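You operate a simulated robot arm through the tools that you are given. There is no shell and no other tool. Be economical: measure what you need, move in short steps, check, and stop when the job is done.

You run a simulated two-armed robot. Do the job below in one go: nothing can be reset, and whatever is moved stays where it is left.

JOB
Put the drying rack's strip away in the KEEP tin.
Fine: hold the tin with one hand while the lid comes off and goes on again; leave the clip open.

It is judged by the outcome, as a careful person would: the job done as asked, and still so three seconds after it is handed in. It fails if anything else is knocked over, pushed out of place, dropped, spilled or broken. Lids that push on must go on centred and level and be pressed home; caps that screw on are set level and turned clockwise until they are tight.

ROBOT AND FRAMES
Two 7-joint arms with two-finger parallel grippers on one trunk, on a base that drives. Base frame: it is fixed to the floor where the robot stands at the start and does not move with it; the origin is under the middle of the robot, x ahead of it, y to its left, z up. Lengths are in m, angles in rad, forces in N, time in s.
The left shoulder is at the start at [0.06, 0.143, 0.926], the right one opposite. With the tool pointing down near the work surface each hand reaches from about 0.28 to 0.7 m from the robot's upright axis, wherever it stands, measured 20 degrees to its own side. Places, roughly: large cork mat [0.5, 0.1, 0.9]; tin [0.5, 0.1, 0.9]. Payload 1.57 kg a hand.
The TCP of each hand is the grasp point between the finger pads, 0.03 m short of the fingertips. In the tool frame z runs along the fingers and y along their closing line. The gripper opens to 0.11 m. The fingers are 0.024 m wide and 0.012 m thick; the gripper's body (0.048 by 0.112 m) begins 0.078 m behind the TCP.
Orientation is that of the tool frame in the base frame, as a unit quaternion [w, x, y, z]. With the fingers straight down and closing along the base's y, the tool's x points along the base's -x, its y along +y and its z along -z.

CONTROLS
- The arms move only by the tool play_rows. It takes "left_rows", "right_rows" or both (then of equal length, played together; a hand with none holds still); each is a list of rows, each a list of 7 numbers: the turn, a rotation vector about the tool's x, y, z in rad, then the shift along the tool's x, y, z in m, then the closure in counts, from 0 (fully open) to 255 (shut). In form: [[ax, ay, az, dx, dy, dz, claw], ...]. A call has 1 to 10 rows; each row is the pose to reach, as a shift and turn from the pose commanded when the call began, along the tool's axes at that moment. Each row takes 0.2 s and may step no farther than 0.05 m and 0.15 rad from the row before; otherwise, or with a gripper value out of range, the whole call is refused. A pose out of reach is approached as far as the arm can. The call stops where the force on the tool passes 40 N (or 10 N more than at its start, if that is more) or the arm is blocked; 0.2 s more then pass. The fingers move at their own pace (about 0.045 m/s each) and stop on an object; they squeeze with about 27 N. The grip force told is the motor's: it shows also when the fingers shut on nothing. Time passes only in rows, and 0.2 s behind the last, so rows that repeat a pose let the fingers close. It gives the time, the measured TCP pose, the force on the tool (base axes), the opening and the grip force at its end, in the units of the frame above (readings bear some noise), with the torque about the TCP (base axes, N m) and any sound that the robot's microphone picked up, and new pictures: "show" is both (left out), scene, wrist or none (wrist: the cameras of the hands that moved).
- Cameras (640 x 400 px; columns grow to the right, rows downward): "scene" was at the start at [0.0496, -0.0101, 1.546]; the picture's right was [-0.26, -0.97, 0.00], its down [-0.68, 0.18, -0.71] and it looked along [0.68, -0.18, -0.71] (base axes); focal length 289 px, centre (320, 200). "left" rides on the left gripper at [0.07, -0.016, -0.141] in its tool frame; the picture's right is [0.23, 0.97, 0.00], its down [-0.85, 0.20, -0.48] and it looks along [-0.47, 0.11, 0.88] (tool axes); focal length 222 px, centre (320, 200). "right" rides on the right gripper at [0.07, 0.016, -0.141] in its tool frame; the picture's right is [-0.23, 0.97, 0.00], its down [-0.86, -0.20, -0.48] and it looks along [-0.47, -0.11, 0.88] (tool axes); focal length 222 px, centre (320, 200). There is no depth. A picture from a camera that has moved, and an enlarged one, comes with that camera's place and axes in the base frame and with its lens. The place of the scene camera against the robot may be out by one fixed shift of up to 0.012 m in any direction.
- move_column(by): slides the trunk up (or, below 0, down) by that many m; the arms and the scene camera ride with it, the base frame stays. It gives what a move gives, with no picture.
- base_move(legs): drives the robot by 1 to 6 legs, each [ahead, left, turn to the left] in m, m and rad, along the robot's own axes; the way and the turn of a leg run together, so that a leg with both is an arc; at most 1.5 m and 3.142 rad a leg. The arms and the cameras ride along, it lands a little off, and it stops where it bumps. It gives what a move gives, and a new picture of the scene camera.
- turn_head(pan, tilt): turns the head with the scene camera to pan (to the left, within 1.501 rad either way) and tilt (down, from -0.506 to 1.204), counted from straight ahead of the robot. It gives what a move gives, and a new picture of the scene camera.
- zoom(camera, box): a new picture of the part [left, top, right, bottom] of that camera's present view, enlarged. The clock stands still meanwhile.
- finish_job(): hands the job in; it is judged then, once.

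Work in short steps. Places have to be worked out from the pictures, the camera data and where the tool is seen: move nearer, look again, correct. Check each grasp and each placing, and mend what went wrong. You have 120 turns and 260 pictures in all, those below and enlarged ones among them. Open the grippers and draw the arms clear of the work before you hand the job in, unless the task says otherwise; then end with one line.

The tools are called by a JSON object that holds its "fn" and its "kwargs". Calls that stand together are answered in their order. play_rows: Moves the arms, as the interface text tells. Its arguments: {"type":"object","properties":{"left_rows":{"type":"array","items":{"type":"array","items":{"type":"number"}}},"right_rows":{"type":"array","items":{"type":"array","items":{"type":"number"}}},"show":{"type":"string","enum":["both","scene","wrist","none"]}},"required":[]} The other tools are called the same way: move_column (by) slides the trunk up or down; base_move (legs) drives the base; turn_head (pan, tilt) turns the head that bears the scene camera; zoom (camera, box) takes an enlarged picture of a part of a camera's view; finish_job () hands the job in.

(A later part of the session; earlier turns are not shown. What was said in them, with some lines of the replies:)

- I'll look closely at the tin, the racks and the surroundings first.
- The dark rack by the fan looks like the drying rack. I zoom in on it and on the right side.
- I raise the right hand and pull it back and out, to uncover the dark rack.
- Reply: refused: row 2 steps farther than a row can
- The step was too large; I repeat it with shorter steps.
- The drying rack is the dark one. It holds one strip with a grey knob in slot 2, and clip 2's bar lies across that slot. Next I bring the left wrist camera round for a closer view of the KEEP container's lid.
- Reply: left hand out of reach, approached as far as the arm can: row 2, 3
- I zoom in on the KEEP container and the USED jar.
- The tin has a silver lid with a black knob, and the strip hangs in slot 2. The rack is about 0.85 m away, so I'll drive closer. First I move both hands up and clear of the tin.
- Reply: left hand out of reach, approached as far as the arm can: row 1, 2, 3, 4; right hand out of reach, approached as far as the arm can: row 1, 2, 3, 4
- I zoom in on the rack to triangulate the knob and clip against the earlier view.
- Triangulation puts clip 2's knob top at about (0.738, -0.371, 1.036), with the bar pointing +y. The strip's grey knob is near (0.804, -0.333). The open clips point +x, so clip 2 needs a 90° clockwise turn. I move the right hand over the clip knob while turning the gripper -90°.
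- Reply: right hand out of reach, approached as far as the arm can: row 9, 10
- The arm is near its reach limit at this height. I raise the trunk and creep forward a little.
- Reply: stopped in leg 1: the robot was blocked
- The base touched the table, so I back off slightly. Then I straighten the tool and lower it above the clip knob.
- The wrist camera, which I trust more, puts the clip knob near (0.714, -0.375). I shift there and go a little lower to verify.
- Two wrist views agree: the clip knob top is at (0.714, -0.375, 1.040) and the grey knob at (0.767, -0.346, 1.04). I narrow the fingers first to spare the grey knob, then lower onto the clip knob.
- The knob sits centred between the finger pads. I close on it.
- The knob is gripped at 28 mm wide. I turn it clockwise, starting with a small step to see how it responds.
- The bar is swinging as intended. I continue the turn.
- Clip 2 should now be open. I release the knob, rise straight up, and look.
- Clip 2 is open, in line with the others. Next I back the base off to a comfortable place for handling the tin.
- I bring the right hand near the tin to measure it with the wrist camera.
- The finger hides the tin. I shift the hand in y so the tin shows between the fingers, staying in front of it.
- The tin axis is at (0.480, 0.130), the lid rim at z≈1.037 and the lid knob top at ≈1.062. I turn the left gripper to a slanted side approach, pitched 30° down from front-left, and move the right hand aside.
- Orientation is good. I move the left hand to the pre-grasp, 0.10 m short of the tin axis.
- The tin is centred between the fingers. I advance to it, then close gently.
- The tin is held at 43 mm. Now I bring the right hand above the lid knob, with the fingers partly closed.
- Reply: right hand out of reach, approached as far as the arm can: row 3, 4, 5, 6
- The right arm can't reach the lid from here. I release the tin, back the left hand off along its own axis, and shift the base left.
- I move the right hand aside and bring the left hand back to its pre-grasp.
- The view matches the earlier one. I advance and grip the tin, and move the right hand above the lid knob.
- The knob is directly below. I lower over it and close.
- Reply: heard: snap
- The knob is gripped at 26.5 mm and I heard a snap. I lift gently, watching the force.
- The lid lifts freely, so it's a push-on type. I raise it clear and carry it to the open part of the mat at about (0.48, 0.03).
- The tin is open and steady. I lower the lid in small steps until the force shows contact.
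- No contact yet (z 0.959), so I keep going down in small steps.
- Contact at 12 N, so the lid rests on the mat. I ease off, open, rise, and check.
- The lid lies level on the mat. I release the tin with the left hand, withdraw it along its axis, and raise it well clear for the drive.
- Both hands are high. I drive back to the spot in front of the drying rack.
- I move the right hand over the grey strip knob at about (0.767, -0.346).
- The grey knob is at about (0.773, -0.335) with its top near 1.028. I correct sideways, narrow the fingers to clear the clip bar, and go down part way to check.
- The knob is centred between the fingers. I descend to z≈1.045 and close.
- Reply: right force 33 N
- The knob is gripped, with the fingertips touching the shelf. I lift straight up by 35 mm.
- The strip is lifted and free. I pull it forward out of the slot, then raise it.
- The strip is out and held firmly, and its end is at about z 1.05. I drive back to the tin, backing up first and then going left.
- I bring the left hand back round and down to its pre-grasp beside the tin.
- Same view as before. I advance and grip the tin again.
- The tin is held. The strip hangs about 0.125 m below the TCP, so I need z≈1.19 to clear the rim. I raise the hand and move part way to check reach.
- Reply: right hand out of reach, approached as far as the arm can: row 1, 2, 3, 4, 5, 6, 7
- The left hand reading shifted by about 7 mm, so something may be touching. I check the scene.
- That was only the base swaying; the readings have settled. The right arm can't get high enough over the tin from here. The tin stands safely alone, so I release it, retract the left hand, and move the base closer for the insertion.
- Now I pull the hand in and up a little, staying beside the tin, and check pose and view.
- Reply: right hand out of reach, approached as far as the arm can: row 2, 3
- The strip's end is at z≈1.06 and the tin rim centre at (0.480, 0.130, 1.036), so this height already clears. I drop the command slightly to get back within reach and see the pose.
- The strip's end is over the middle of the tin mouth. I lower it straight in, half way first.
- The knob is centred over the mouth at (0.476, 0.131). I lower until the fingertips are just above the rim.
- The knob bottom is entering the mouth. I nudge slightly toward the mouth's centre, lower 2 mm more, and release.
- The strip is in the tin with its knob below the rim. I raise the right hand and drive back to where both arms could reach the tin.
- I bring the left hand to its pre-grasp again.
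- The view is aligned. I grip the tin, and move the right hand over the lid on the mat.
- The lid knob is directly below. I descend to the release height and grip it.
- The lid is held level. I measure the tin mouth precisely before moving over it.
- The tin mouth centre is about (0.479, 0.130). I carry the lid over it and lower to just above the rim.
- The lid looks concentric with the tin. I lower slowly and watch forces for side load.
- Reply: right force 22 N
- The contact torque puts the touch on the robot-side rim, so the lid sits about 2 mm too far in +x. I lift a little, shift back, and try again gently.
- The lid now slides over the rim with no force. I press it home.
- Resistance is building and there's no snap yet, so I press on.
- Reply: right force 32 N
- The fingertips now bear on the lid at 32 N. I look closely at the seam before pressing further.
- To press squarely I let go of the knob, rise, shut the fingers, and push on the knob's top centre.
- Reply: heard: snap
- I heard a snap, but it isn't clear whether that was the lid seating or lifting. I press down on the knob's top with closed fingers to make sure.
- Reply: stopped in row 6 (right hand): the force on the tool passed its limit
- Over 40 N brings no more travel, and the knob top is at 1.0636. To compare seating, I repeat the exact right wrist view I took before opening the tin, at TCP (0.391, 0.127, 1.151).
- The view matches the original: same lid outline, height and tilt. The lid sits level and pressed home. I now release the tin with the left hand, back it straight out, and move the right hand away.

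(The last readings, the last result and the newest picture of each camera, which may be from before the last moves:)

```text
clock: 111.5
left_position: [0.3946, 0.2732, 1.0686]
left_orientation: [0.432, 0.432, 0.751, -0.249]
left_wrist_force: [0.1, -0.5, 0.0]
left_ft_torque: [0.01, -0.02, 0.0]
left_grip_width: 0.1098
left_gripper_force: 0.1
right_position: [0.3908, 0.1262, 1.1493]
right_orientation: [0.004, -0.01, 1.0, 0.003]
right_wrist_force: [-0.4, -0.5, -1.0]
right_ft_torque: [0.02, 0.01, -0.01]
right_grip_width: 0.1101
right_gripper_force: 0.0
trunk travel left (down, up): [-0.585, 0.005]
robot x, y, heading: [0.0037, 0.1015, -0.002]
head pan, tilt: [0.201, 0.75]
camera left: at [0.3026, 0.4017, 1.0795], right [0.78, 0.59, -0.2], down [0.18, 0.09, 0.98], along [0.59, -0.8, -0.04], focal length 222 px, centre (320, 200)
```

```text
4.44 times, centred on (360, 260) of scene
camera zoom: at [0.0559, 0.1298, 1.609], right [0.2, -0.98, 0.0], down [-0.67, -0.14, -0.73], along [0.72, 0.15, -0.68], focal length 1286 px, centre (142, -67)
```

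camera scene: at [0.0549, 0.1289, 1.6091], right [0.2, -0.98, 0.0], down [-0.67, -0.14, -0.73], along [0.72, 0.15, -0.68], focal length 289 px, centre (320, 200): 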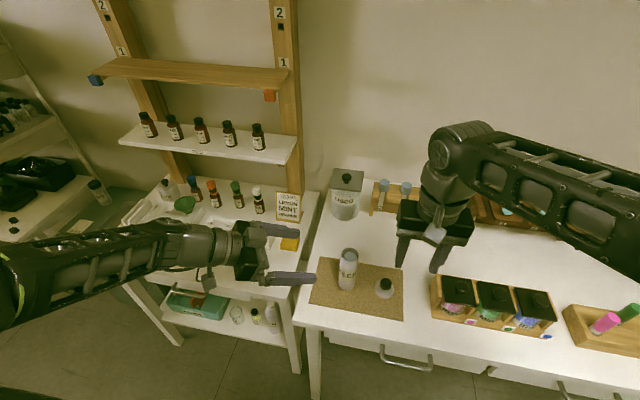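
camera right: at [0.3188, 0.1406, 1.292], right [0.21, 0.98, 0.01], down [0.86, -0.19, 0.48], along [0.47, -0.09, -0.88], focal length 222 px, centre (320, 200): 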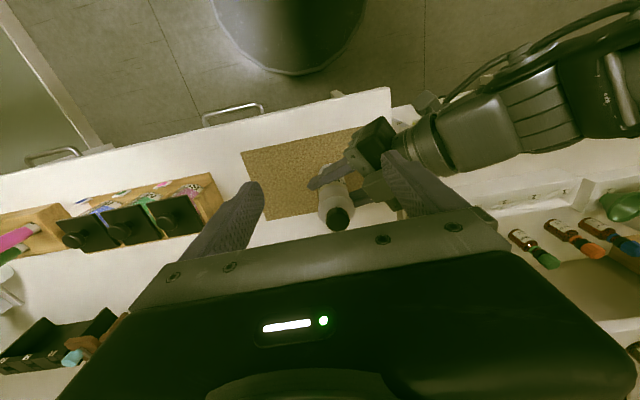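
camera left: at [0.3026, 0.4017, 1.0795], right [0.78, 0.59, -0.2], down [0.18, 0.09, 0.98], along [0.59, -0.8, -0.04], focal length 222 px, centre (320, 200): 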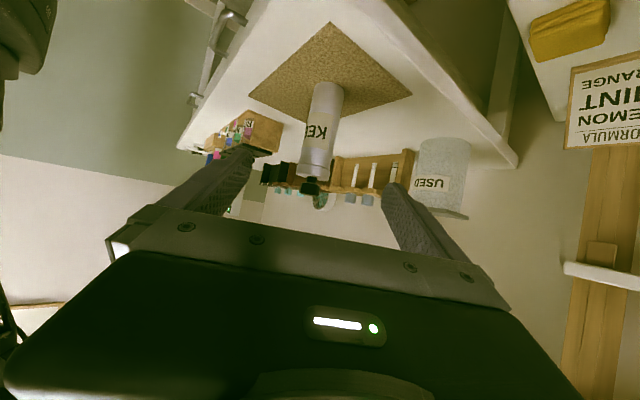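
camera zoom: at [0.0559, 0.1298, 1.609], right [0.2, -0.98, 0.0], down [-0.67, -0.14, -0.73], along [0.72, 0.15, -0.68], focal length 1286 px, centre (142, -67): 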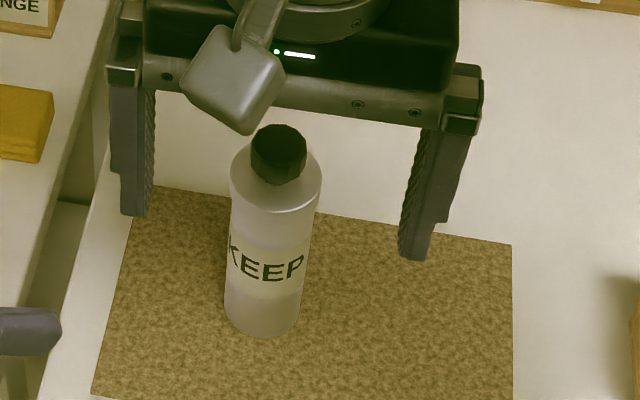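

The lid is level and fully on, the same as at the start. I draw the right hand clear and take a last look at the rack.

{"fn": "play_rows", "kwargs": {"right_rows": [[0, 0, 0, 0.01, 0, 0, 0], [0, 0, 0, 0.02, -0.04, 0, 0], [0, 0, 0, 0.02, -0.085, 0, 0], [0, 0, 0, 0.02, -0.13, 0, 0], [0, 0, 0, 0.02, -0.175, 0, 0], [0, 0, 0, 0.02, -0.22, 0, 0]], "show": "none"}}

{"fn": "turn_head", "kwargs": {"pan": -0.3, "tilt": 0.65}}

{"fn": "zoom", "kwargs": {"camera": "scene", "box": [340, 140, 500, 240]}}

```text
clock: 112.9
left_position: [0.3972, 0.2736, 1.0684]
left_orientation: [0.432, 0.432, 0.752, -0.248]
left_wrist_force: [-0.3, -0.3, -0.7]
left_ft_torque: [0.03, 0.0, 0.0]
left_grip_width: 0.11
left_gripper_force: 0.0
right_position: [0.3754, -0.0921, 1.1478]
right_orientation: [0.003, -0.01, 1.0, 0.005]
right_wrist_force: [-0.2, -1.3, 0.1]
right_ft_torque: [0.02, -0.03, 0.01]
right_grip_width: 0.11
right_gripper_force: 0.1
trunk travel left (down, up): [-0.585, 0.005]
robot x, y, heading: [0.0074, 0.1064, 0.002]
head pan, tilt: [0.201, 0.75]
```

```text
clock: 113.9
left_position: [0.3965, 0.2749, 1.069]
left_orientation: [0.432, 0.433, 0.751, -0.249]
left_wrist_force: [1.0, 0.4, 0.5]
left_ft_torque: [0.04, 0.0, 0.03]
left_grip_width: 0.1097
left_gripper_force: 0.1
right_position: [0.3751, -0.092, 1.1469]
right_orientation: [0.002, -0.011, 1.0, 0.004]
right_wrist_force: [-0.1, -0.7, 1.1]
right_ft_torque: [0.03, 0.01, -0.02]
right_grip_width: 0.11
right_gripper_force: 0.1
trunk travel left (down, up): [-0.585, 0.005]
robot x, y, heading: [0.0059, 0.1026, -0.002]
head pan, tilt: [-0.3, 0.649]
camera scene: at [0.0585, 0.0875, 1.6176], right [-0.3, -0.96, 0.0], down [-0.58, 0.18, -0.8], along [0.76, -0.24, -0.6], focal length 289 px, centre (320, 200)
```

scene: 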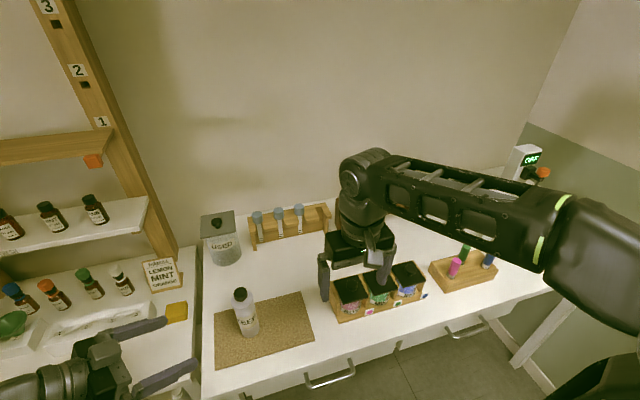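

```text
4.00 times, centred on (420, 190) of scene
camera zoom: at [0.0585, 0.0875, 1.6176], right [-0.3, -0.96, 0.0], down [-0.58, 0.18, -0.8], along [0.76, -0.24, -0.6], focal length 1158 px, centre (-80, 240)
```

zoom: 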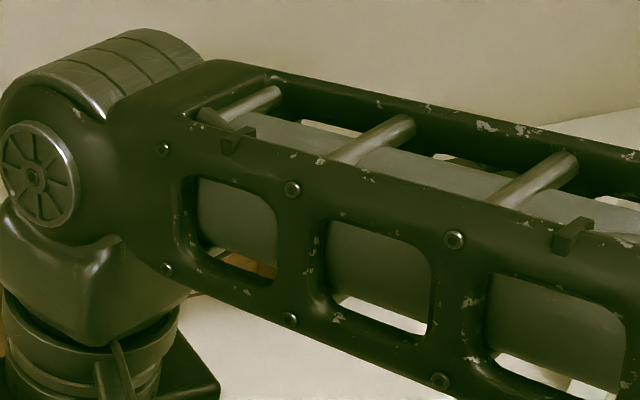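

The arm hides the rack here, but clip 2 was seen open as the strip came out and hasn't been touched since. The tin stands closed, both grippers are open and clear, so I hand the job in.

{"fn": "finish_job", "kwargs": {}}

```text
The job is handed in.
```

The drying rack's strip is in the KEEP tin, and the lid is back on, level and pressed home. I left the rack's clip open and drew both arms clear. I couldn't see the rack in the last picture, but the clip was open when the strip came out, and I didn't touch it after that.
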